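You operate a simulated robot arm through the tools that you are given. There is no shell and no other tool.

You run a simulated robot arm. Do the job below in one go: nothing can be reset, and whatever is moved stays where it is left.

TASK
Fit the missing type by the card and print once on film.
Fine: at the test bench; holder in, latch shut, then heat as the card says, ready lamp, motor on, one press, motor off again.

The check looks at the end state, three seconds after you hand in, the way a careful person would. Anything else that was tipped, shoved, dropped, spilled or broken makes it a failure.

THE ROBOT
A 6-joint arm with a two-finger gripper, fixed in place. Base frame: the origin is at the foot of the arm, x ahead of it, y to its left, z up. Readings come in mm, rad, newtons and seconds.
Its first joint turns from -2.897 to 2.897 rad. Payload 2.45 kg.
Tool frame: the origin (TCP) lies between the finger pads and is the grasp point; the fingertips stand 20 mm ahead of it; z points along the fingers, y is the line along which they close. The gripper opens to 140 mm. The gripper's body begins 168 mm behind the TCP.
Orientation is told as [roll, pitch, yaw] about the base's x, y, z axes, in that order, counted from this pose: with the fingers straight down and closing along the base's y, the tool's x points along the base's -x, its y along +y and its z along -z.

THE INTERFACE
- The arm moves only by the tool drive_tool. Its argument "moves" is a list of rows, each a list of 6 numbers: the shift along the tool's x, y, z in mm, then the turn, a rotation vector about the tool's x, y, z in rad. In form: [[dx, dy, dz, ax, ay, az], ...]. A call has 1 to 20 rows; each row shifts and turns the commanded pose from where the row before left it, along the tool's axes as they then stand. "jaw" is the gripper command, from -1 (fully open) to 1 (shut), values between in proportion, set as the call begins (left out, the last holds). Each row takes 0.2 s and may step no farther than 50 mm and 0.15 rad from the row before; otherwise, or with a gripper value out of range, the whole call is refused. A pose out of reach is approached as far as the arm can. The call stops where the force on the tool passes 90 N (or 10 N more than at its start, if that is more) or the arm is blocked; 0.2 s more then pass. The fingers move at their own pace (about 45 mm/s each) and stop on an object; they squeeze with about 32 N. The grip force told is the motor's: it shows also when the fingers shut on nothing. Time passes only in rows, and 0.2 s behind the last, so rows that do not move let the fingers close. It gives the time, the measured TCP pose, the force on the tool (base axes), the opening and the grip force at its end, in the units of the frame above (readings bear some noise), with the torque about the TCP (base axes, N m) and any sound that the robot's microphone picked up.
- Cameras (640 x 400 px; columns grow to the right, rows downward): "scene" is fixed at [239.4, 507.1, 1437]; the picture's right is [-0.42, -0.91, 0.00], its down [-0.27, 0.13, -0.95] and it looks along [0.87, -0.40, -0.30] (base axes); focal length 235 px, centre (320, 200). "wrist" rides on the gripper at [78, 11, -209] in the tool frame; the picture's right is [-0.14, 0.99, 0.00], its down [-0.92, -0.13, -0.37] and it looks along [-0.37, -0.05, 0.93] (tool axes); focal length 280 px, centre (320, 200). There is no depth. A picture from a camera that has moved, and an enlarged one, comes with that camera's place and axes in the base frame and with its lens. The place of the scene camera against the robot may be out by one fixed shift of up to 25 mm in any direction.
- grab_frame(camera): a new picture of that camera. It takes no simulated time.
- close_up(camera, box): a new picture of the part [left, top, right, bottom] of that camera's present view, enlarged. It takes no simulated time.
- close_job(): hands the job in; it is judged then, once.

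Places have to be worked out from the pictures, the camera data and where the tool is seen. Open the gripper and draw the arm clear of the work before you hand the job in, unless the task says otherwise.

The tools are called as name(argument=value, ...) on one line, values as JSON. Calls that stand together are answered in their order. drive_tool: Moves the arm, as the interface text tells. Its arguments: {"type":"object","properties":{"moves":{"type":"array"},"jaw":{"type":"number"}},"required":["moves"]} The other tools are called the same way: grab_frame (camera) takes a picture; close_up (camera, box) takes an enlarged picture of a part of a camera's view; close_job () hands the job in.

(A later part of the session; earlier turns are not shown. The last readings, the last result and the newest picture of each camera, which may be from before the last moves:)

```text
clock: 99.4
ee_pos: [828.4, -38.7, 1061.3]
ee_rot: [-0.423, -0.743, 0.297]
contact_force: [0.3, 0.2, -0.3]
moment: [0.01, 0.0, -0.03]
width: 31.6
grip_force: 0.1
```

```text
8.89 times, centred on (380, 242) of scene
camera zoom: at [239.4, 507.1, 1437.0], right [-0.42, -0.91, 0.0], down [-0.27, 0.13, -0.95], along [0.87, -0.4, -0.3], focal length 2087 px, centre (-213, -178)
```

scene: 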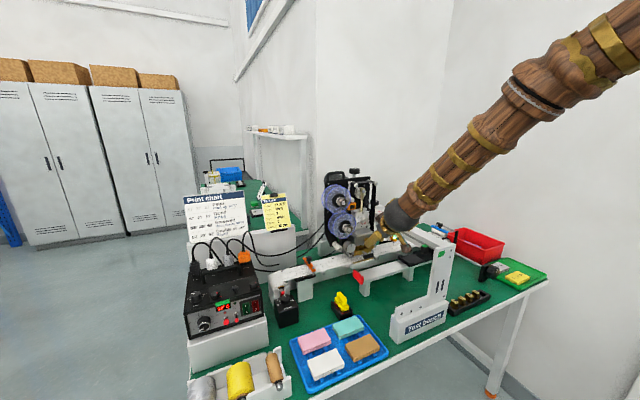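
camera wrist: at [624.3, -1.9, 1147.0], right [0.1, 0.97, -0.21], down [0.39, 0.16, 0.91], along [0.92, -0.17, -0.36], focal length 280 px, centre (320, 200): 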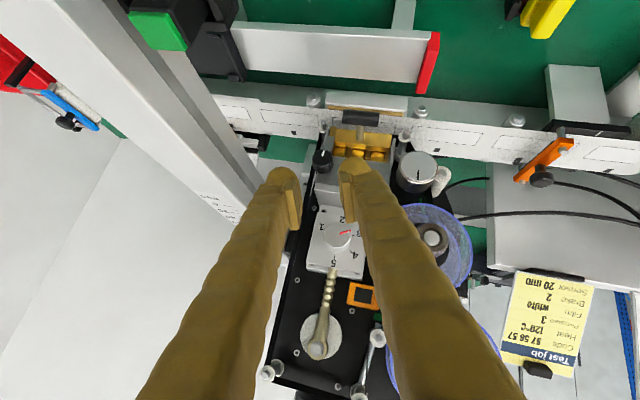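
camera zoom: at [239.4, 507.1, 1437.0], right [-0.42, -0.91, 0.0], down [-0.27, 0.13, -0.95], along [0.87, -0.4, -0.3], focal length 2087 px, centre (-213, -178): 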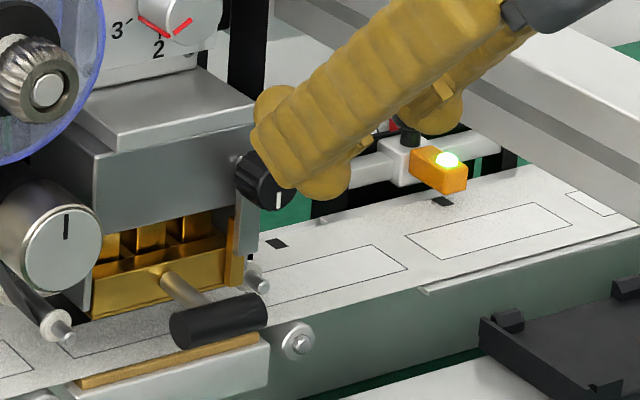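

The scene view shows the latch bar hanging vertically in front of the gold tab with its white mark pointing down: latch shut. Next is the heat dial (cap ≈ (791, 571, 929) from two views). I back off and return the tool to pointing down before travelling.

drive_tool(moves=[[-5.9, -12, -46, 0, 0, 0], [0, 0, 0, -0.0484, 0.1305, 0.0204], [0, 0, 0, -0.0484, 0.1305, 0.0204], [0, 0, 0, -0.0484, 0.1305, 0.0204], [0, 0, 0, -0.0484, 0.1305, 0.0204], [0, 0, 0, -0.0484, 0.1305, 0.0204], [0, 0, 0, -0.0484, 0.1305, 0.0204], [0, 0, 0, 0, 0, 0]])

close_up(camera="scene", box=[350, 210, 410, 260])

grab_frame(camera="wrist")

```text
clock: 101.2
ee_pos: [800.3, -38.9, 1099.4]
ee_rot: [-0.002, 0.004, -0.001]
contact_force: [0.3, 0.3, 0.1]
moment: [-0.01, 0.01, 0.0]
width: 31.5
grip_force: 0.0
```

```text
8.00 times, centred on (380, 235) of scene
camera zoom: at [239.4, 507.1, 1437.0], right [-0.42, -0.91, 0.0], down [-0.27, 0.13, -0.95], along [0.87, -0.4, -0.3], focal length 1879 px, centre (-160, -80)
```

zoom: 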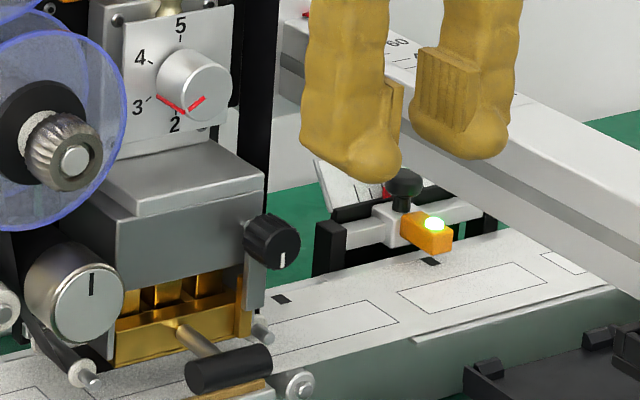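

```text
taken
camera wrist: at [723.6, -28.3, 1310.1], right [0.14, 0.99, 0.0], down [0.92, -0.13, 0.37], along [0.36, -0.05, -0.93], focal length 280 px, centre (320, 200)
```

wrist: 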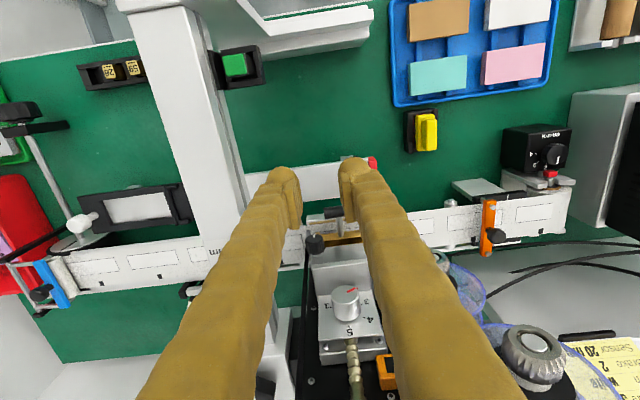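

Latch confirmed shut. Now I travel with the tool down to above the front of the control box.

drive_tool(moves=[[9.2, 46.6, -1.8, 0, 0, 0], [9.2, 46.6, -1.8, 0, 0, 0], [9.2, 46.6, -1.8, 0, 0, 0], [9.2, 46.6, -1.8, 0, 0, 0], [9.2, 46.6, -1.8, 0, 0, 0], [9.2, 46.6, -1.8, 0, 0, 0], [9.2, 46.6, -1.8, 0, 0, 0], [9.2, 46.6, -1.8, 0, 0, 0], [9.2, 46.6, -1.8, 0, 0, 0], [9.2, 46.6, -1.8, 0, 0, 0], [9.2, 46.6, -1.8, 0, 0, 0], [9.2, 46.6, -1.8, 0, 0, 0], [0, 0, 0, 0, 0, 0]], jaw=0.35)

grab_frame(camera="wrist")

```text
clock: 104.0
ee_pos: [691.4, 518.4, 1117.1]
ee_rot: [-0.001, 0.001, -0.002]
contact_force: [-0.6, 0.4, 0.8]
moment: [0.0, 0.0, 0.03]
width: 45.7
grip_force: 0.1
```

```text
taken
camera wrist: at [613.8, 529.3, 1327.5], right [0.14, 0.99, 0.0], down [0.92, -0.13, 0.37], along [0.36, -0.05, -0.93], focal length 280 px, centre (320, 200)
```

wrist: 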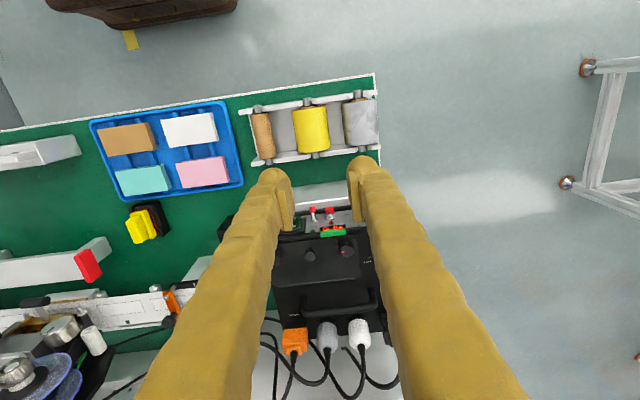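

drive_tool(moves=[[0, 0, 0, 0.0803, -0.1009, -0.0418], [0, 0, 0, 0.0803, -0.1009, -0.0418], [0, 0, 0, 0.0803, -0.1009, -0.0418], [0, 0, 0, 0.0803, -0.1009, -0.0418], [0, 0, 0, 0.0803, -0.1009, -0.0418], [0, 0, 0, 0.0803, -0.1009, -0.0418], [0, 0, 0, 0.0803, -0.1009, -0.0418], [0, 0, 0, 0, 0, 0]])

grab_frame(camera="wrist")

```text
clock: 105.8
ee_pos: [691.1, 521.7, 1121.2]
ee_rot: [-0.751, -0.555, 0.536]
contact_force: [0.7, -0.7, 0.8]
moment: [0.0, 0.0, 0.0]
width: 45.7
grip_force: 0.2
```

```text
taken
camera wrist: at [492.4, 577.1, 1203.7], right [0.04, 0.86, -0.5], down [0.43, 0.44, 0.79], along [0.9, -0.24, -0.36], focal length 280 px, centre (320, 200)
```

wrist: 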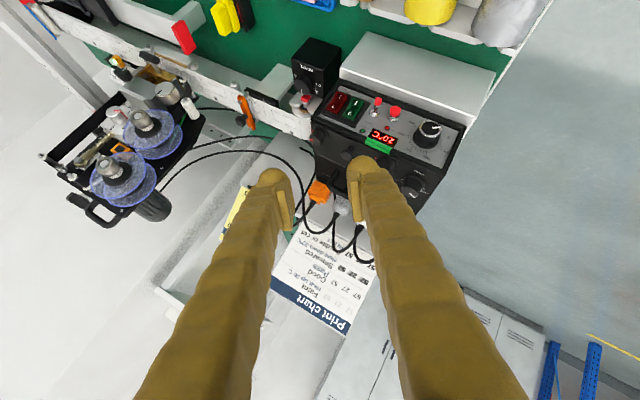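

drive_tool(moves=[[0, 0, 0, 0.0803, -0.1009, -0.0418], [0, 0, 0, 0.0803, -0.1009, -0.0418], [0, 0, 0, 0, 0, 0]])

grab_frame(camera="wrist")

close_up(camera="wrist", box=[330, 60, 500, 180])

```text
clock: 106.6
ee_pos: [692.4, 522.2, 1121.1]
ee_rot: [-1.051, -0.616, 0.788]
contact_force: [0.0, 0.9, -0.5]
moment: [0.0, 0.01, 0.0]
width: 45.6
grip_force: 0.0
```

```text
taken
camera wrist: at [476.7, 568.8, 1153.1], right [0.08, 0.78, -0.62], down [0.23, 0.59, 0.77], along [0.97, -0.2, -0.13], focal length 280 px, centre (320, 200)
```

wrist: 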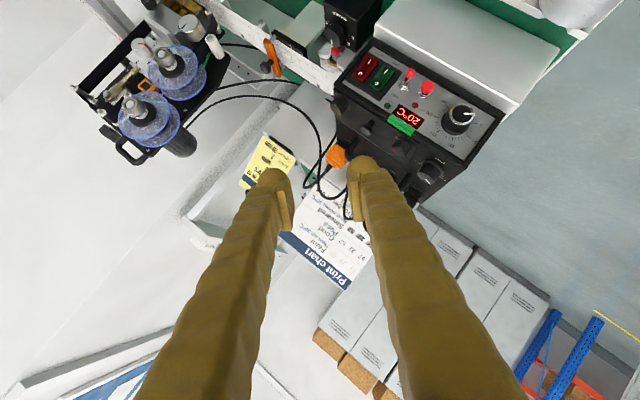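

```text
3.33 times, centred on (415, 120) of wrist
camera zoom: at [476.7, 568.8, 1153.1], right [0.08, 0.78, -0.62], down [0.23, 0.59, 0.77], along [0.97, -0.2, -0.13], focal length 935 px, centre (3, 467)
```

zoom: 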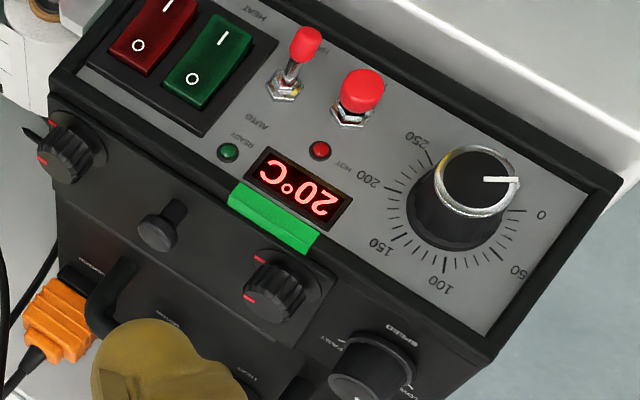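

The dial is at about (791, 572, 929). I move to a standoff 80 mm back along the approach line.

drive_tool(moves=[[5.35, 42.9, 13.1, 0, 0, 0], [5.35, 42.9, 13.1, 0, 0, 0], [5.35, 42.9, 13.1, 0, 0, 0], [5.35, 42.9, 13.1, 0, 0, 0], [0, 0, 0, 0, 0, 0]], jaw=0.35)

grab_frame(camera="wrist")

close_up(camera="wrist", box=[240, 80, 400, 200])

```text
clock: 107.8
ee_pos: [724.0, 607.0, 967.7]
ee_rot: [-1.05, -0.615, 0.787]
contact_force: [-0.4, 0.2, -0.7]
moment: [0.02, -0.03, -0.04]
width: 45.6
grip_force: 0.1
```

```text
taken
camera wrist: at [508.4, 653.5, 1000.1], right [0.08, 0.78, -0.62], down [0.23, 0.59, 0.77], along [0.97, -0.2, -0.13], focal length 280 px, centre (320, 200)
```

wrist: 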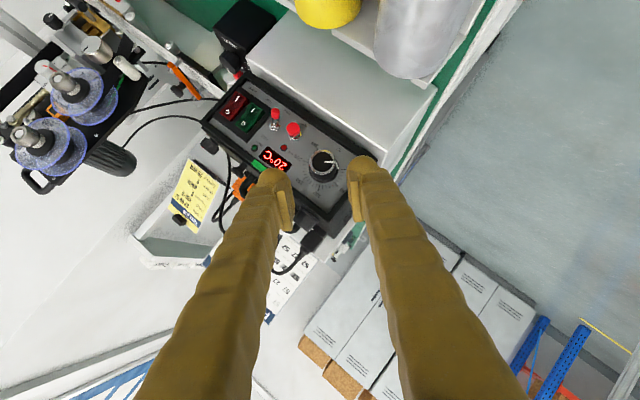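

```text
3.33 times, centred on (320, 140) of wrist
camera zoom: at [508.4, 653.5, 1000.1], right [0.08, 0.78, -0.62], down [0.23, 0.59, 0.77], along [0.97, -0.2, -0.13], focal length 935 px, centre (320, 400)
```

zoom: 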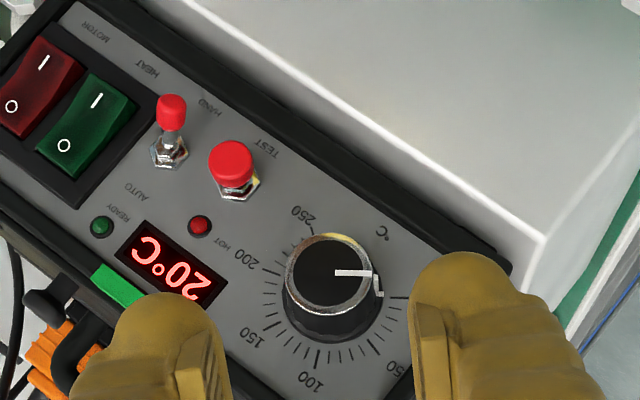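

drive_tool(moves=[[-0.5, 2.8, 30, 0, 0, 0], [0, 0, 25, 0, 0, 0], [0, 0, 0, 0, 0, 0]])

close_up(camera="wrist", box=[240, 80, 400, 200])

```text
clock: 108.6
ee_pos: [769.1, 588.5, 942.1]
ee_rot: [-1.05, -0.612, 0.789]
contact_force: [-0.6, -0.1, 0.0]
moment: [-0.01, 0.01, 0.02]
width: 45.6
grip_force: 0.0
```

```text
3.33 times, centred on (320, 140) of wrist
camera zoom: at [553.6, 635.7, 975.1], right [0.08, 0.78, -0.62], down [0.23, 0.59, 0.77], along [0.97, -0.2, -0.13], focal length 935 px, centre (320, 400)
```

zoom: 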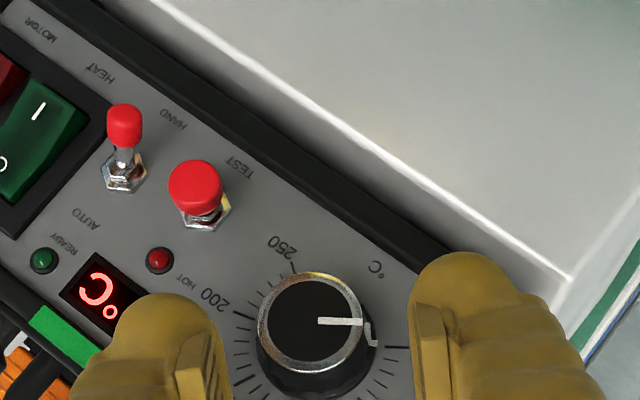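

drive_tool(moves=[[0.6, -1.3, 13, 0, 0, 0], [0, 0, 10, 0, 0, 0], [0, 0, 0, 0, 0, 0]])

close_up(camera="wrist", box=[240, 90, 400, 210])

close_up(camera="scene", box=[180, 280, 280, 350])

```text
clock: 109.2
ee_pos: [777.8, 583.7, 936.1]
ee_rot: [-1.045, -0.619, 0.791]
contact_force: [-22.9, -1.3, 7.3]
moment: [0.22, 0.25, 0.49]
width: 41.9
grip_force: 0.0
stopped in row 2: the force on the tool passed its limit at 113 N (the readings are from after the stop); the commanded pose is now the measured one
```

```text
3.33 times, centred on (320, 150) of wrist
camera zoom: at [562.5, 629.8, 969.0], right [0.08, 0.78, -0.62], down [0.23, 0.59, 0.77], along [0.97, -0.2, -0.13], focal length 935 px, centre (320, 367)
```

zoom: 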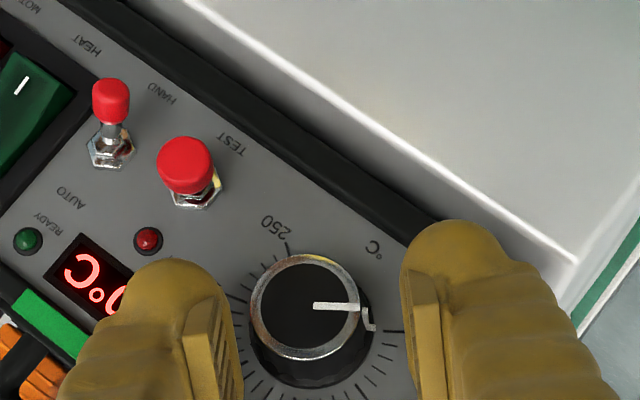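

```text
5.71 times, centred on (230, 315) of scene
camera zoom: at [239.4, 507.1, 1437.0], right [-0.42, -0.91, 0.0], down [-0.27, 0.13, -0.95], along [0.87, -0.4, -0.3], focal length 1342 px, centre (834, -457)
```

zoom: 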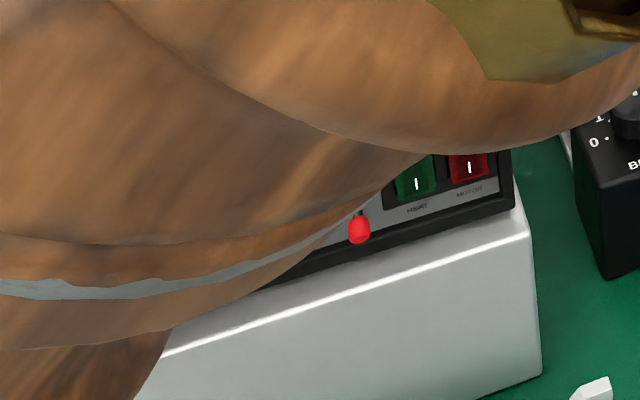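

I touched something at about (799, 605, 920), on the right border of the panel, so I stop and back off 25 mm and inspect the frame around the dial.

drive_tool(moves=[[0, 0, -10, 0, 0, 0], [0, 0, -20, 0, 0, 0], [0, 0, 0, 0, 0, 0]], jaw=0.35)

grab_frame(camera="wrist")

close_up(camera="wrist", box=[180, 40, 420, 200])

close_up(camera="scene", box=[170, 250, 290, 390])

```text
clock: 110.0
ee_pos: [753.1, 593.9, 948.2]
ee_rot: [-1.047, -0.618, 0.791]
contact_force: [0.1, 0.6, -0.2]
moment: [0.0, 0.0, 0.0]
width: 45.7
grip_force: 0.1
```

```text
taken
camera wrist: at [537.9, 640.0, 981.1], right [0.08, 0.78, -0.62], down [0.23, 0.59, 0.77], along [0.97, -0.2, -0.13], focal length 280 px, centre (320, 200)
```

wrist: 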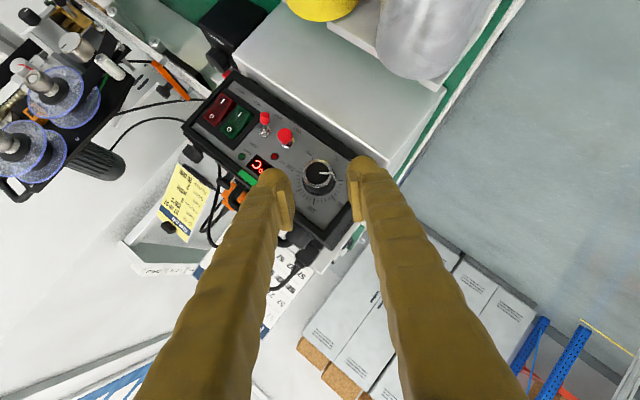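

```text
2.50 times, centred on (300, 120) of wrist
camera zoom: at [537.9, 640.0, 981.1], right [0.08, 0.78, -0.62], down [0.23, 0.59, 0.77], along [0.97, -0.2, -0.13], focal length 701 px, centre (370, 400)
```

zoom: 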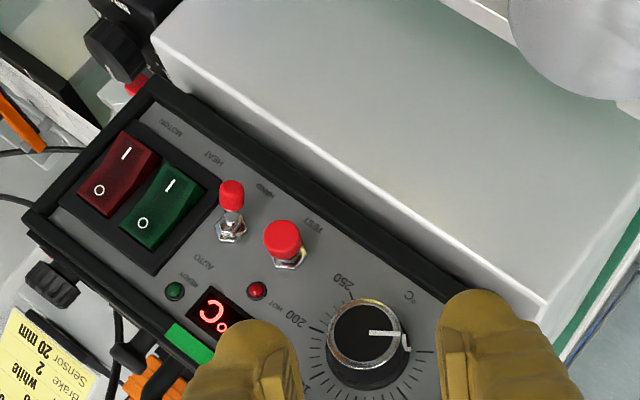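

```text
2.86 times, centred on (230, 320) of scene
camera zoom: at [239.4, 507.1, 1437.0], right [-0.42, -0.91, 0.0], down [-0.27, 0.13, -0.95], along [0.87, -0.4, -0.3], focal length 671 px, centre (577, -143)
```

zoom: 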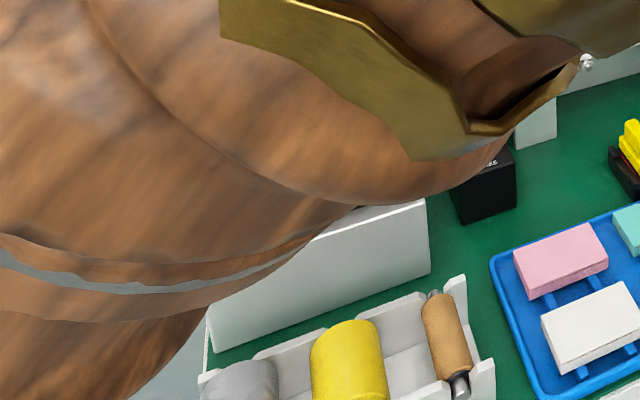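

The panel looks recessed behind a raised black frame. I back off further to see the frame and dial clearly and measure the clearance.

drive_tool(moves=[[0, 0, -40, 0, 0, 0], [0, 0, -30, 0, 0, 0], [0, 0, 0, 0, 0, 0]])

close_up(camera="wrist", box=[250, 90, 390, 190])

grab_frame(camera="wrist")

```text
clock: 110.8
ee_pos: [697.3, 623.7, 977.2]
ee_rot: [-1.047, -0.617, 0.79]
contact_force: [-0.2, 0.0, 0.4]
moment: [0.0, 0.03, 0.02]
width: 45.5
grip_force: 0.0
```

```text
4.00 times, centred on (320, 140) of wrist
camera zoom: at [481.1, 669.2, 1010.1], right [0.08, 0.78, -0.62], down [0.23, 0.59, 0.77], along [0.97, -0.2, -0.13], focal length 1122 px, centre (320, 440)
```

zoom: 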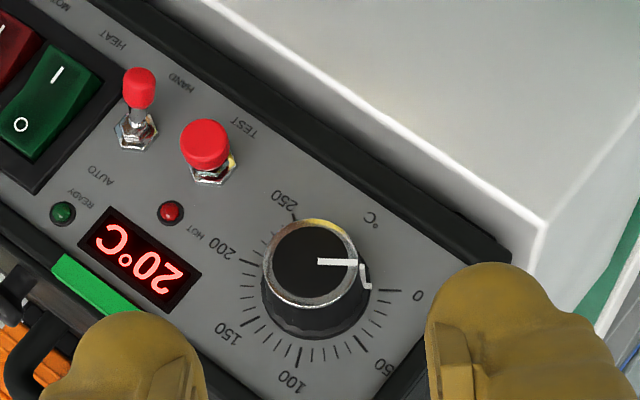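

```text
taken
camera wrist: at [481.1, 669.2, 1010.1], right [0.08, 0.78, -0.62], down [0.23, 0.59, 0.77], along [0.97, -0.2, -0.13], focal length 280 px, centre (320, 200)
```

wrist: 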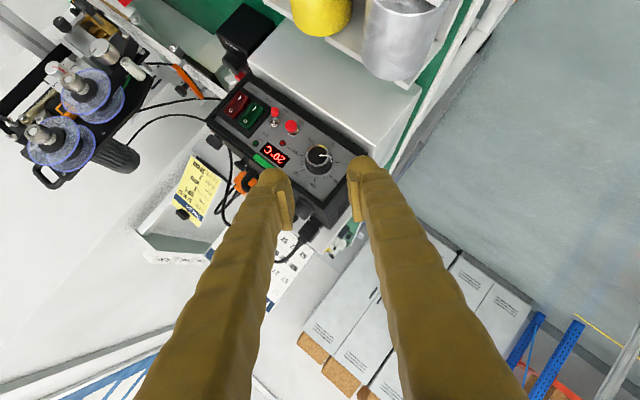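

A raised frame limits depth around the dial, but the dial's front (x ≈ 791) stands proud of it. I'll come in exactly square to the panel and hold just the front rim with the toes. First I square the tool to the panel here, in free space.

drive_tool(moves=[[0, 0, -20, 0, -0.122, 0], [0, 0, 0, 0, -0.122, 0], [0, 0, 0, 0, -0.122, 0], [0, 0, 0, 0, -0.122, 0], [0, 0, 0, 0, -0.122, 0], [0, 0, 0, 0, 0, 0]])

grab_frame(camera="wrist")

close_up(camera="wrist", box=[180, 60, 400, 200])

```text
clock: 112.2
ee_pos: [680.7, 630.8, 985.0]
ee_rot: [-1.567, -0.786, 1.571]
contact_force: [0.1, -0.3, -0.2]
moment: [-0.01, 0.0, 0.02]
width: 45.7
grip_force: 0.0
```

```text
taken
camera wrist: at [472.1, 583.1, 922.7], right [0.0, 0.8, -0.6], down [-0.37, 0.56, 0.74], along [0.93, 0.22, 0.29], focal length 280 px, centre (320, 200)
```

wrist: 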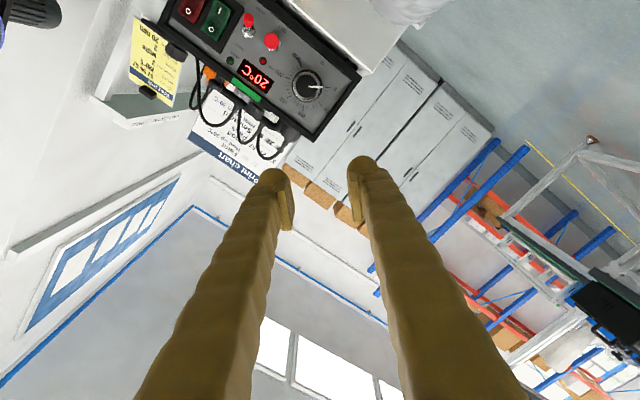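

```text
2.86 times, centred on (290, 130) of wrist
camera zoom: at [472.1, 583.1, 922.7], right [0.0, 0.8, -0.6], down [-0.37, 0.56, 0.74], along [0.93, 0.22, 0.29], focal length 801 px, centre (406, 400)
```

zoom: 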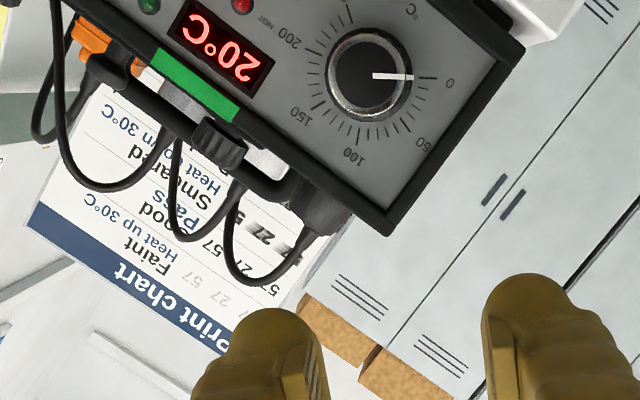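

Square to the panel and still in reach. I back up a little and test how much roll is available before engaging the dial.

drive_tool(moves=[[-25, -25, -30, 0, 0, 0], [-20, -20, 0, 0, 0, 0], [0, 0, 0, 0, 0, 0.14], [0, 0, 0, 0, 0, 0.14], [0, 0, 0, 0, 0, 0.14], [0, 0, 0, 0, 0, 0.14], [0, 0, 0, 0, 0, 0]])

```text
clock: 113.8
ee_pos: [650.1, 633.5, 1046.9]
ee_rot: [-1.557, -1.348, 1.56]
contact_force: [0.4, -0.5, -0.5]
moment: [0.02, -0.01, 0.01]
width: 45.5
grip_force: 0.1
```

drive_tool(moves=[[0, 0, 0, 0, 0, 0.14], [0, 0, 0, 0, 0, 0.14], [0, 0, 0, 0, 0, 0.14], [0, 0, 0, 0, 0, 0.14], [0, 0, 0, 0, 0, 0]])

```text
clock: 115.0
ee_pos: [650.9, 634.0, 1050.5]
ee_rot: [1.546, -1.242, -1.55]
contact_force: [-1.0, 0.1, -0.6]
moment: [0.03, -0.05, 0.01]
width: 45.3
grip_force: 0.1
out of reach, approached as far as the arm can: row 4
```

The upper roll limit is near here; now I test the other direction.

drive_tool(moves=[[0, 0, 0, 0, 0, -0.14], [0, 0, 0, 0, 0, -0.14], [0, 0, 0, 0, 0, -0.14], [0, 0, 0, 0, 0, -0.14], [0, 0, 0, 0, 0, -0.14], [0, 0, 0, 0, 0, -0.14], [0, 0, 0, 0, 0, -0.14], [0, 0, 0, 0, 0, -0.14], [0, 0, 0, 0, 0, -0.14], [0, 0, 0, 0, 0, -0.14], [0, 0, 0, 0, 0, -0.14], [0, 0, 0, 0, 0, -0.14], [0, 0, 0, 0, 0, 0]])

```text
clock: 117.8
ee_pos: [652.5, 633.9, 1052.1]
ee_rot: [-1.569, -0.225, 1.572]
contact_force: [-0.2, 0.5, 0.3]
moment: [0.02, 0.01, 0.0]
width: 45.4
grip_force: 0.1
```

drive_tool(moves=[[0, 0, 0, 0, 0, -0.14], [0, 0, 0, 0, 0, -0.14], [0, 0, 0, 0, 0, -0.14], [0, 0, 0, 0, 0, -0.14], [0, 0, 0, 0, 0, -0.14], [0, 0, 0, 0, 0, 0]])

grab_frame(camera="wrist")

```text
clock: 119.2
ee_pos: [651.4, 633.9, 1051.3]
ee_rot: [-1.566, 0.475, 1.576]
contact_force: [0.7, -0.5, 0.9]
moment: [0.04, 0.02, -0.02]
width: 45.8
grip_force: 0.2
```

```text
taken
camera wrist: at [443.2, 557.7, 1078.0], right [0.0, -0.33, -0.94], down [-0.37, 0.88, -0.31], along [0.93, 0.35, -0.12], focal length 280 px, centre (320, 200)
```

wrist: 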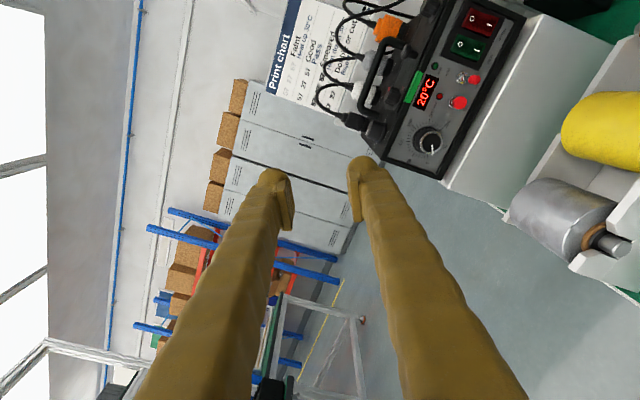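

A ~130° roll range is available (from −117° to +15°). I now line up square in front of the dial at a standoff.

drive_tool(moves=[[-0.65, 34.2, 12, 0, 0, 0], [-0.65, 34.2, 12, 0, 0, 0], [-0.65, 34.2, 12, 0, 0, 0], [-0.65, 34, 12, 0, 0, 0], [0, 0, 0, 0, 0, 0]], jaw=0.4)

grab_frame(camera="wrist")

close_up(camera="wrist", box=[230, 80, 410, 200])

```text
clock: 120.4
ee_pos: [698.2, 575.7, 929.3]
ee_rot: [-1.566, 0.474, 1.573]
contact_force: [-0.4, -0.6, -0.3]
moment: [-0.04, -0.02, 0.01]
width: 42.1
grip_force: 0.1
```

```text
taken
camera wrist: at [490.2, 500.0, 957.6], right [0.0, -0.33, -0.94], down [-0.37, 0.88, -0.3], along [0.93, 0.35, -0.12], focal length 280 px, centre (320, 200)
```

wrist: 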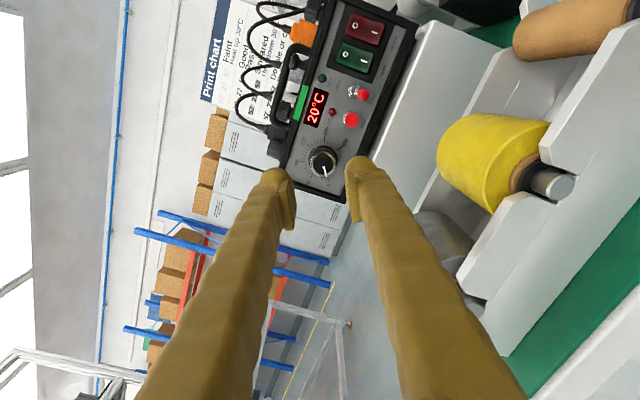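

```text
3.33 times, centred on (320, 140) of wrist
camera zoom: at [490.2, 500.0, 957.6], right [0.0, -0.33, -0.94], down [-0.37, 0.88, -0.3], along [0.93, 0.35, -0.12], focal length 935 px, centre (320, 400)
```

zoom: 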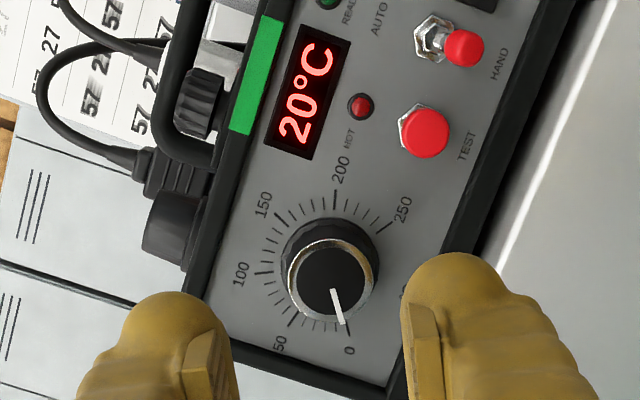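

drive_tool(moves=[[0, 3.3, 30, 0, 0, 0], [0, 0, 30, 0, 0, 0], [0, 0, 0, 0, 0, 0]])

close_up(camera="wrist", box=[240, 90, 400, 200])

```text
clock: 121.2
ee_pos: [760.8, 575.9, 925.0]
ee_rot: [-1.568, 0.472, 1.574]
contact_force: [-0.4, 0.0, -0.2]
moment: [-0.01, -0.03, 0.02]
width: 42.0
grip_force: 0.1
```

```text
3.64 times, centred on (320, 145) of wrist
camera zoom: at [552.6, 500.8, 952.0], right [0.0, -0.33, -0.94], down [-0.37, 0.88, -0.3], along [0.93, 0.35, -0.12], focal length 1020 px, centre (320, 400)
```

zoom: 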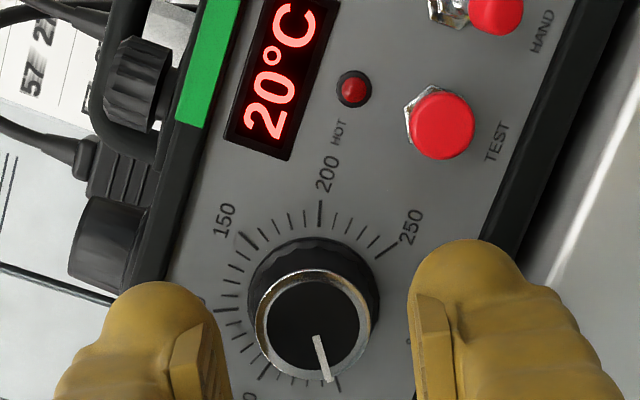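

drive_tool(moves=[[2.6, -1.7, 8, 0, 0, 0], [0, 0, 0, 0, 0, 0]])

close_up(camera="wrist", box=[240, 90, 400, 200])

```text
clock: 121.8
ee_pos: [768.1, 574.7, 927.1]
ee_rot: [-1.568, 0.473, 1.575]
contact_force: [-0.2, 0.1, -0.2]
moment: [0.0, 0.03, 0.0]
width: 42.1
grip_force: 0.0
```

```text
3.64 times, centred on (320, 145) of wrist
camera zoom: at [559.9, 498.9, 954.1], right [0.0, -0.33, -0.94], down [-0.37, 0.88, -0.3], along [0.93, 0.35, -0.12], focal length 1020 px, centre (320, 400)
```

zoom: 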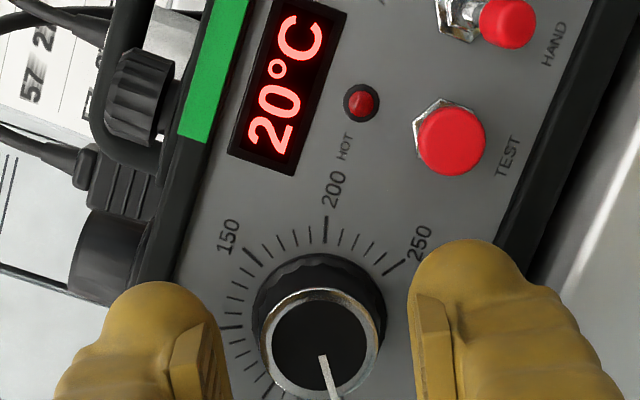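

Centred on the dial. I advance the last 12 mm in small steps.

drive_tool(moves=[[0, 0, 4, 0, 0, 0], [0, 0, 4, 0, 0, 0], [0, 0, 3, 0, 0, 0], [0, 0, 0, 0, 0, 0]])

close_up(camera="wrist", box=[240, 100, 400, 210])

```text
clock: 122.8
ee_pos: [778.7, 571.0, 927.6]
ee_rot: [-1.567, 0.473, 1.573]
contact_force: [-0.3, -0.1, -0.2]
moment: [0.0, -0.02, -0.03]
width: 41.9
grip_force: 0.1
```

```text
3.64 times, centred on (320, 155) of wrist
camera zoom: at [569.4, 496.5, 955.1], right [0.0, -0.33, -0.94], down [-0.37, 0.88, -0.3], along [0.93, 0.35, -0.12], focal length 1020 px, centre (320, 364)
```

zoom: 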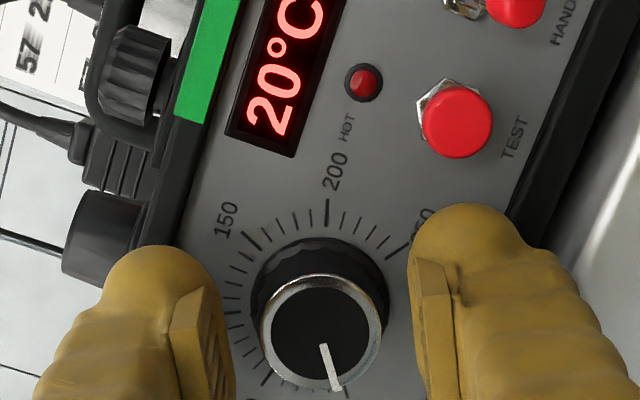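

drive_tool(moves=[[-3.2, 0, 2.5, 0, 0, 0], [0, 0, 0, 0, 0, 0]])

close_up(camera="wrist", box=[240, 100, 400, 210])

```text
clock: 123.4
ee_pos: [779.7, 573.7, 926.3]
ee_rot: [-1.569, 0.474, 1.574]
contact_force: [-1.1, -0.2, -0.1]
moment: [-0.01, 0.0, 0.03]
width: 42.2
grip_force: 0.0
```

```text
3.64 times, centred on (320, 155) of wrist
camera zoom: at [572.2, 498.4, 953.4], right [0.0, -0.33, -0.94], down [-0.37, 0.88, -0.3], along [0.93, 0.35, -0.12], focal length 1020 px, centre (320, 364)
```

zoom: 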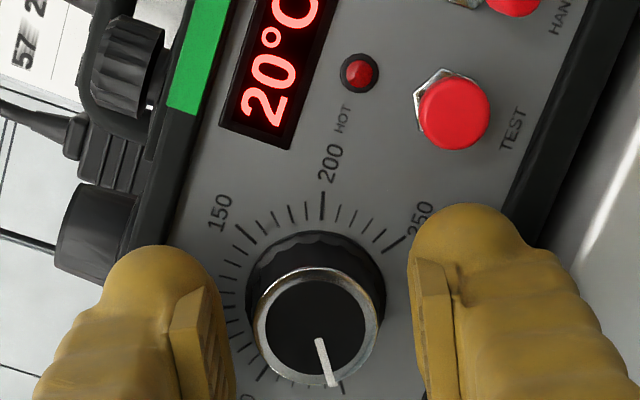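

No contact with the frame. A small trim, then I close on the dial's front rim.

drive_tool(moves=[[-1, -0.6, 0, 0, 0, 0], [0, 0, 0, 0, 0, 0], [0, 0, 0, 0, 0, 0], [0, 0, 0, 0, 0, 0]], jaw=1)

close_up(camera="wrist", box=[240, 100, 400, 210])

```text
clock: 124.4
ee_pos: [781.8, 576.3, 927.4]
ee_rot: [-1.569, 0.473, 1.574]
contact_force: [-5.5, -5.0, 6.4]
moment: [0.0, -0.12, -0.08]
width: 26.8
grip_force: 45.3
```

```text
3.64 times, centred on (320, 155) of wrist
camera zoom: at [572.6, 499.2, 953.6], right [0.0, -0.33, -0.94], down [-0.37, 0.88, -0.3], along [0.93, 0.35, -0.12], focal length 1020 px, centre (320, 364)
```

zoom: 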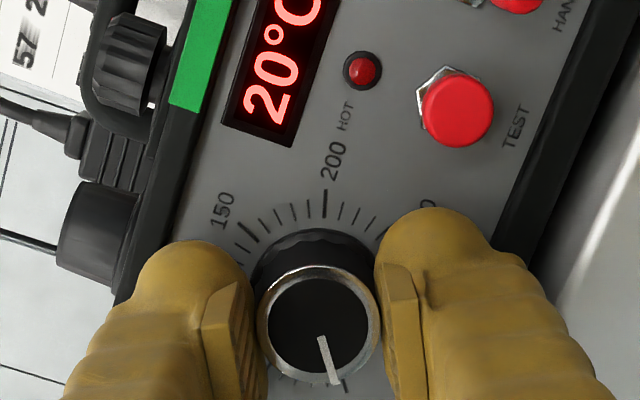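

The dial rim is held (26.8 mm, 45 N). I start turning clockwise in small steps and verify that the pointer follows.

drive_tool(moves=[[0, 0, 0, 0, 0, 0.12], [0, 0, 0, 0, 0, 0.12], [0, 0, 0, 0, 0, 0]])

close_up(camera="wrist", box=[240, 100, 400, 210])

```text
clock: 125.2
ee_pos: [780.7, 575.6, 927.8]
ee_rot: [-1.57, 0.231, 1.572]
contact_force: [-7.0, 3.4, 24.3]
moment: [-0.05, -0.28, -0.05]
width: 27.2
grip_force: 45.1
```

```text
3.64 times, centred on (320, 155) of wrist
camera zoom: at [572.7, 495.2, 935.3], right [0.0, -0.09, -1.0], down [-0.37, 0.92, -0.09], along [0.93, 0.37, -0.03], focal length 1020 px, centre (320, 364)
```

zoom: 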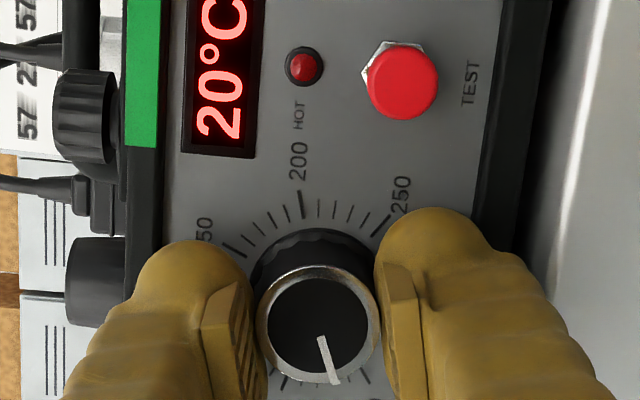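

The pointer follows. I relieve the 24 N vertical misalignment by 1 mm and continue.

drive_tool(moves=[[0.2, -1.0, 0, 0, 0, 0], [0, 0, 0, 0, 0, 0.12], [0, 0, 0, 0, 0, 0.12], [0, 0, 0, 0, 0, 0.12], [0, 0, 0, 0, 0, 0]])

close_up(camera="wrist", box=[240, 100, 400, 210])

```text
clock: 126.4
ee_pos: [781.5, 574.0, 927.8]
ee_rot: [-1.571, -0.128, 1.573]
contact_force: [4.4, 8.8, 29.1]
moment: [-0.08, -0.31, 0.02]
width: 26.8
grip_force: 44.9
```

```text
3.64 times, centred on (320, 155) of wrist
camera zoom: at [572.6, 497.9, 908.4], right [0.0, 0.26, -0.96], down [-0.37, 0.9, 0.25], along [0.93, 0.36, 0.1], focal length 1020 px, centre (320, 364)
```

zoom: 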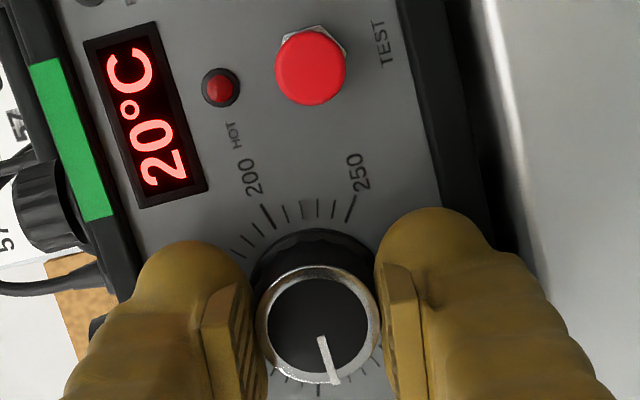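

drive_tool(moves=[[0, -0.8, -0.7, 0, 0, 0], [0, 0, 0, 0, 0, 0.12], [0, 0, 0, 0, 0, 0.12], [0, 0, 0, 0, 0, 0.12], [0, 0, 0, 0, 0, 0]])

close_up(camera="wrist", box=[240, 100, 400, 210])

```text
clock: 127.6
ee_pos: [779.7, 573.9, 929.1]
ee_rot: [-1.57, -0.49, 1.57]
contact_force: [17.5, -7.6, 39.5]
moment: [-0.15, -0.39, -0.07]
width: 26.8
grip_force: 45.4
```

```text
3.64 times, centred on (320, 155) of wrist
camera zoom: at [571.8, 509.8, 883.8], right [0.0, 0.59, -0.81], down [-0.37, 0.75, 0.55], along [0.93, 0.3, 0.22], focal length 1020 px, centre (320, 364)
```

zoom: 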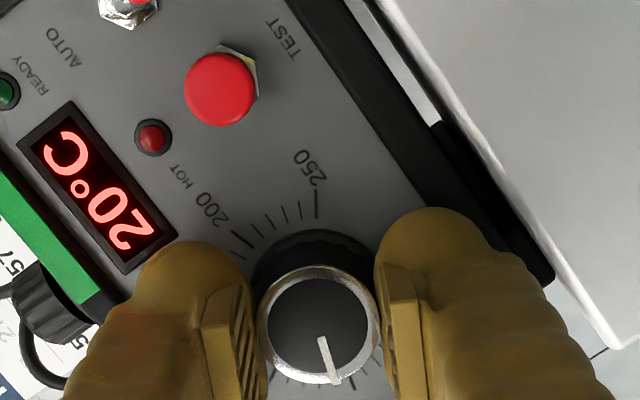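

drive_tool(moves=[[-0.4, -1.4, 0.4, 0, 0, 0], [0, 0, 0, 0, 0, 0.12], [0, 0, 0, 0, 0, 0.12], [0, 0, 0, 0, 0, 0]])

close_up(camera="wrist", box=[240, 100, 400, 210])

```text
clock: 128.6
ee_pos: [779.7, 573.2, 929.5]
ee_rot: [-1.567, -0.73, 1.569]
contact_force: [-13.7, -13.6, 29.2]
moment: [-0.09, -0.38, -0.16]
width: 27.2
grip_force: 45.5
```

```text
3.64 times, centred on (320, 155) of wrist
camera zoom: at [571.7, 522.0, 870.9], right [0.0, 0.76, -0.65], down [-0.37, 0.6, 0.71], along [0.93, 0.24, 0.28], focal length 1020 px, centre (320, 364)
```

zoom: 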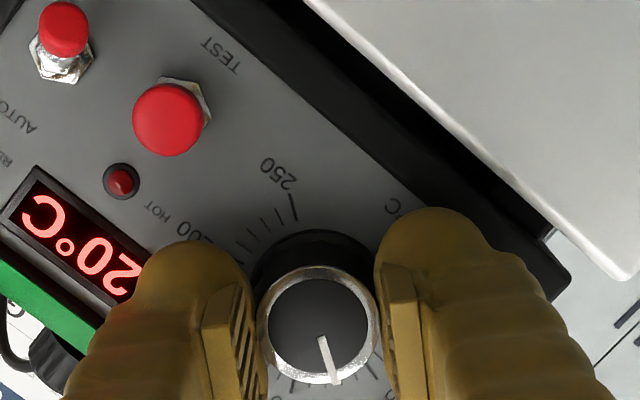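

About 69° turned. I release with a small opening, rotate back, and regrip for the remainder.

drive_tool(moves=[[0, 0, 0, 0, 0, 0], [0, 0, 0, 0, 0, 0], [0, 0, 0, 0, 0, 0]], jaw=0.46)

close_up(camera="wrist", box=[240, 100, 400, 210])

```text
clock: 129.4
ee_pos: [780.8, 574.6, 929.9]
ee_rot: [-1.567, -0.726, 1.568]
contact_force: [-0.2, -0.9, 0.1]
moment: [-0.02, -0.01, 0.0]
width: 37.9
grip_force: 0.1
```

```text
3.64 times, centred on (320, 155) of wrist
camera zoom: at [572.1, 522.3, 870.4], right [0.0, 0.76, -0.65], down [-0.37, 0.6, 0.71], along [0.93, 0.24, 0.28], focal length 1020 px, centre (320, 364)
```

zoom: 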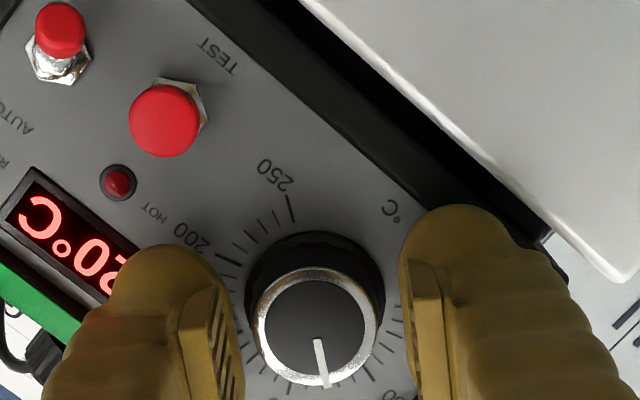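

drive_tool(moves=[[-0.9, -0.9, 0, 0, 0, 0], [0, 0, 0, 0, 0, -0.12], [0, 0, 0, 0, 0, -0.12], [0, 0, 0, 0, 0, -0.12], [0, 0, 0, 0, 0, -0.12], [0, 0, 0, 0, 0, -0.12], [0, 0, 0, 0, 0, -0.12], [0, 0, 0, 0, 0, -0.12], [0, 0, 0, 0, 0, -0.12], [0, 0, 0, 0, 0, 0]])

close_up(camera="wrist", box=[240, 100, 400, 210])

```text
clock: 131.6
ee_pos: [778.8, 575.4, 931.3]
ee_rot: [-1.567, 0.232, 1.572]
contact_force: [-0.9, 0.3, -0.4]
moment: [0.03, -0.01, 0.03]
width: 37.8
grip_force: 0.0
```

```text
3.64 times, centred on (320, 155) of wrist
camera zoom: at [570.9, 495.7, 939.7], right [0.0, -0.1, -1.0], down [-0.37, 0.92, -0.09], along [0.93, 0.37, -0.04], focal length 1020 px, centre (320, 364)
```

zoom: 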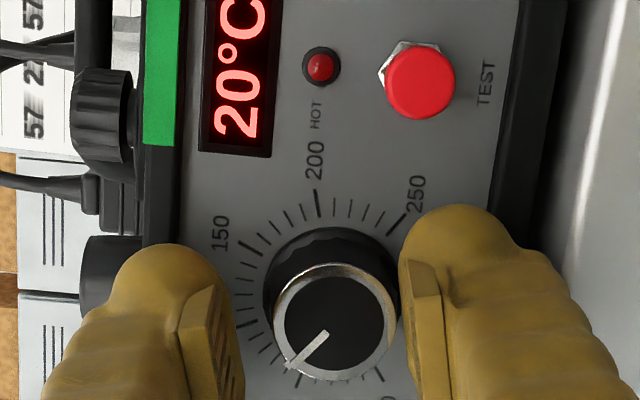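

The dial stayed put (pointer just past 60). I re-centre by 3 mm, regrip and turn about 61° more.

drive_tool(moves=[[0, 3.1, 1.5, 0, 0, 0], [0, 0, 0, 0, 0, 0]])

close_up(camera="wrist", box=[240, 100, 400, 210])

```text
clock: 132.2
ee_pos: [780.9, 573.8, 928.0]
ee_rot: [-1.568, 0.232, 1.573]
contact_force: [-0.3, -0.3, -0.1]
moment: [-0.02, -0.01, -0.02]
width: 37.9
grip_force: 0.1
```

```text
3.64 times, centred on (320, 155) of wrist
camera zoom: at [572.8, 493.6, 936.3], right [0.0, -0.09, -1.0], down [-0.37, 0.93, -0.09], along [0.93, 0.37, -0.04], focal length 1020 px, centre (320, 364)
```

zoom: 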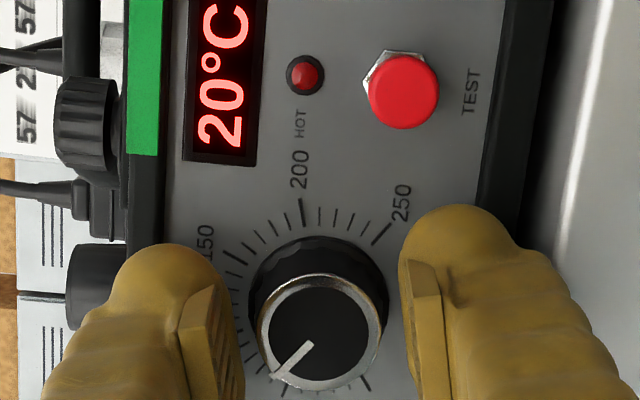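

drive_tool(moves=[[-2.2, 0, 0, 0, 0, 0], [0, 0, 0, 0, 0, 0], [0, 0, 0, 0, 0, 0], [0, 0, 0, 0, 0, 0], [0, 0, 0, 0, 0, 0.12], [0, 0, 0, 0, 0, 0.12], [0, 0, 0, 0, 0, 0.12], [0, 0, 0, 0, 0, 0]], jaw=1)

close_up(camera="wrist", box=[240, 100, 400, 210])

```text
clock: 134.0
ee_pos: [781.0, 575.9, 928.7]
ee_rot: [-1.571, -0.129, 1.573]
contact_force: [-9.1, -13.1, 31.9]
moment: [-0.11, -0.33, -0.25]
width: 26.6
grip_force: 45.2
```

```text
3.64 times, centred on (320, 155) of wrist
camera zoom: at [572.8, 498.7, 908.3], right [0.0, 0.26, -0.96], down [-0.37, 0.9, 0.25], along [0.93, 0.36, 0.1], focal length 1020 px, centre (320, 364)
```

zoom: 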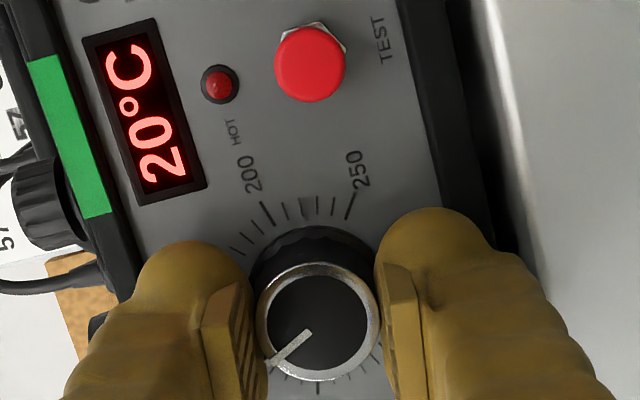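

drive_tool(moves=[[0, -1.0, 0, 0, 0, 0.12], [0, 0, 0, 0, 0, 0.12], [0, 0, 0, 0, 0, 0.12], [0, 0, 0, 0, 0, 0.12], [0, 0, 0, 0, 0, 0.12], [0, 0, 0, 0, 0, 0]])

close_up(camera="wrist", box=[240, 100, 400, 210])

```text
clock: 135.4
ee_pos: [781.8, 573.5, 930.6]
ee_rot: [-1.571, -0.729, 1.571]
contact_force: [-17.8, -24.8, 59.9]
moment: [-0.17, -0.46, -0.64]
width: 27.2
grip_force: 45.2
```

```text
3.64 times, centred on (320, 155) of wrist
camera zoom: at [572.8, 522.7, 870.3], right [0.0, 0.76, -0.65], down [-0.37, 0.6, 0.71], along [0.93, 0.24, 0.28], focal length 1020 px, centre (320, 364)
```

zoom: 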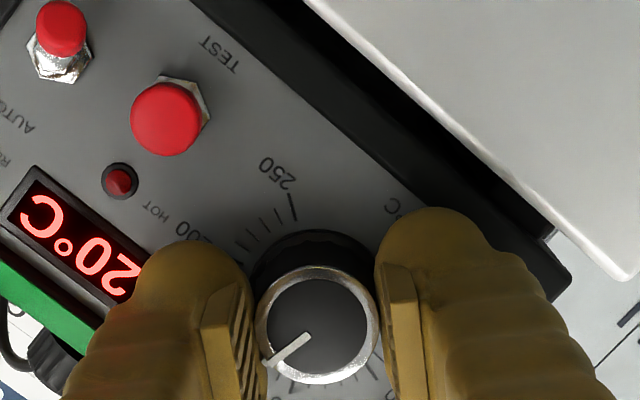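

drive_tool(moves=[[-0.4, -1.6, -0.3, 0, 0, 0], [0, 0, 0, 0, 0, 0.1], [0, 0, 0, 0, 0, 0]])

drive_tool(moves=[[0, 0, 0, 0, 0, 0], [0, 0, 0, 0, 0, 0], [0, 0, 0, 0, 0, 0]], jaw=0.46)

close_up(camera="wrist", box=[240, 100, 400, 210])

```text
clock: 136.2
ee_pos: [781.6, 574.4, 931.2]
ee_rot: [-1.569, -0.829, 1.571]
contact_force: [3.5, -22.5, 44.7]
moment: [-0.14, -0.67, -0.13]
width: 26.9
grip_force: 45.3
```

```text
clock: 137.0
ee_pos: [781.3, 574.3, 928.8]
ee_rot: [-1.565, -0.828, 1.568]
contact_force: [-0.2, -0.7, -0.1]
moment: [0.03, 0.0, -0.01]
width: 37.5
grip_force: 0.1
```

```text
3.64 times, centred on (320, 155) of wrist
camera zoom: at [572.5, 529.0, 865.5], right [0.0, 0.82, -0.57], down [-0.37, 0.53, 0.77], along [0.93, 0.21, 0.3], focal length 1020 px, centre (320, 364)
```

zoom: 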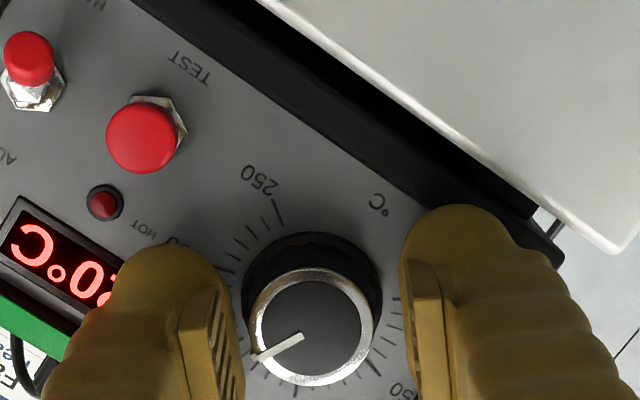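

Released. I back straight out and read the dial.

drive_tool(moves=[[0, 0, -15, 0, 0, 0], [0, 0, -40, 0, 0, 0], [0, 0, -45, 0, 0, 0], [0, 0, 0, 0, 0, 0]])

grab_frame(camera="wrist")

close_up(camera="wrist", box=[250, 80, 390, 180])

```text
clock: 138.0
ee_pos: [682.1, 575.1, 932.2]
ee_rot: [-1.566, -0.829, 1.57]
contact_force: [0.7, -0.8, 0.6]
moment: [-0.02, -0.01, 0.0]
width: 37.7
grip_force: 0.0
```

```text
taken
camera wrist: at [472.6, 529.1, 868.5], right [0.0, 0.82, -0.57], down [-0.37, 0.53, 0.77], along [0.93, 0.21, 0.3], focal length 280 px, centre (320, 200)
```

wrist: 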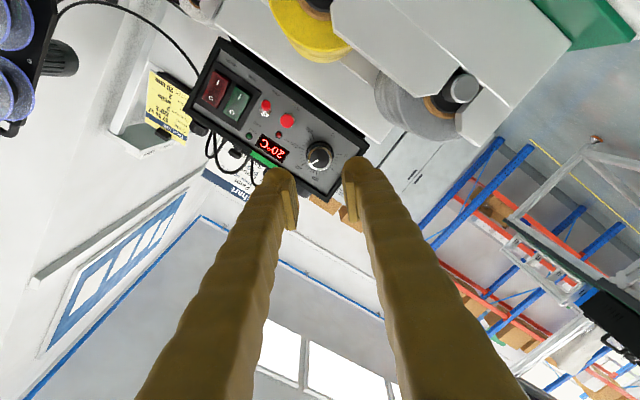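

```text
4.00 times, centred on (320, 130) of wrist
camera zoom: at [472.6, 529.1, 868.5], right [0.0, 0.82, -0.57], down [-0.37, 0.53, 0.77], along [0.93, 0.21, 0.3], focal length 1122 px, centre (320, 480)
```

zoom: 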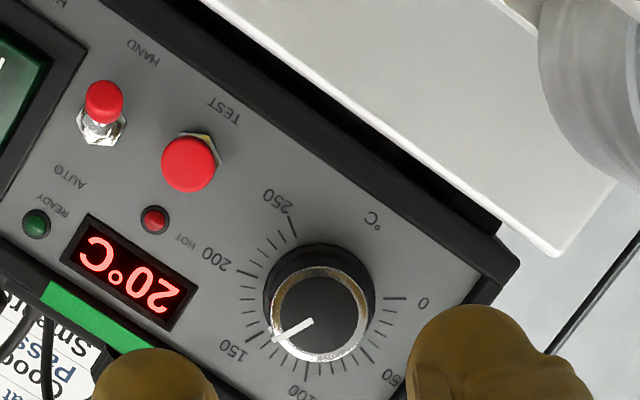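

The dial scale is about 1° per °C and the pointer seems to have gone past 120. I enlarge to read it precisely.

close_up(camera="wrist", box=[290, 120, 354, 184])

```text
6.25 times, centred on (322, 152) of wrist
camera zoom: at [472.6, 529.1, 868.5], right [0.0, 0.82, -0.57], down [-0.37, 0.53, 0.77], along [0.93, 0.21, 0.3], focal length 1752 px, centre (308, 500)
```

zoom: 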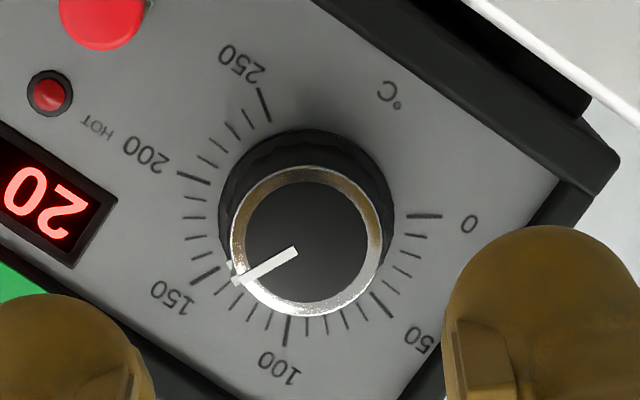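

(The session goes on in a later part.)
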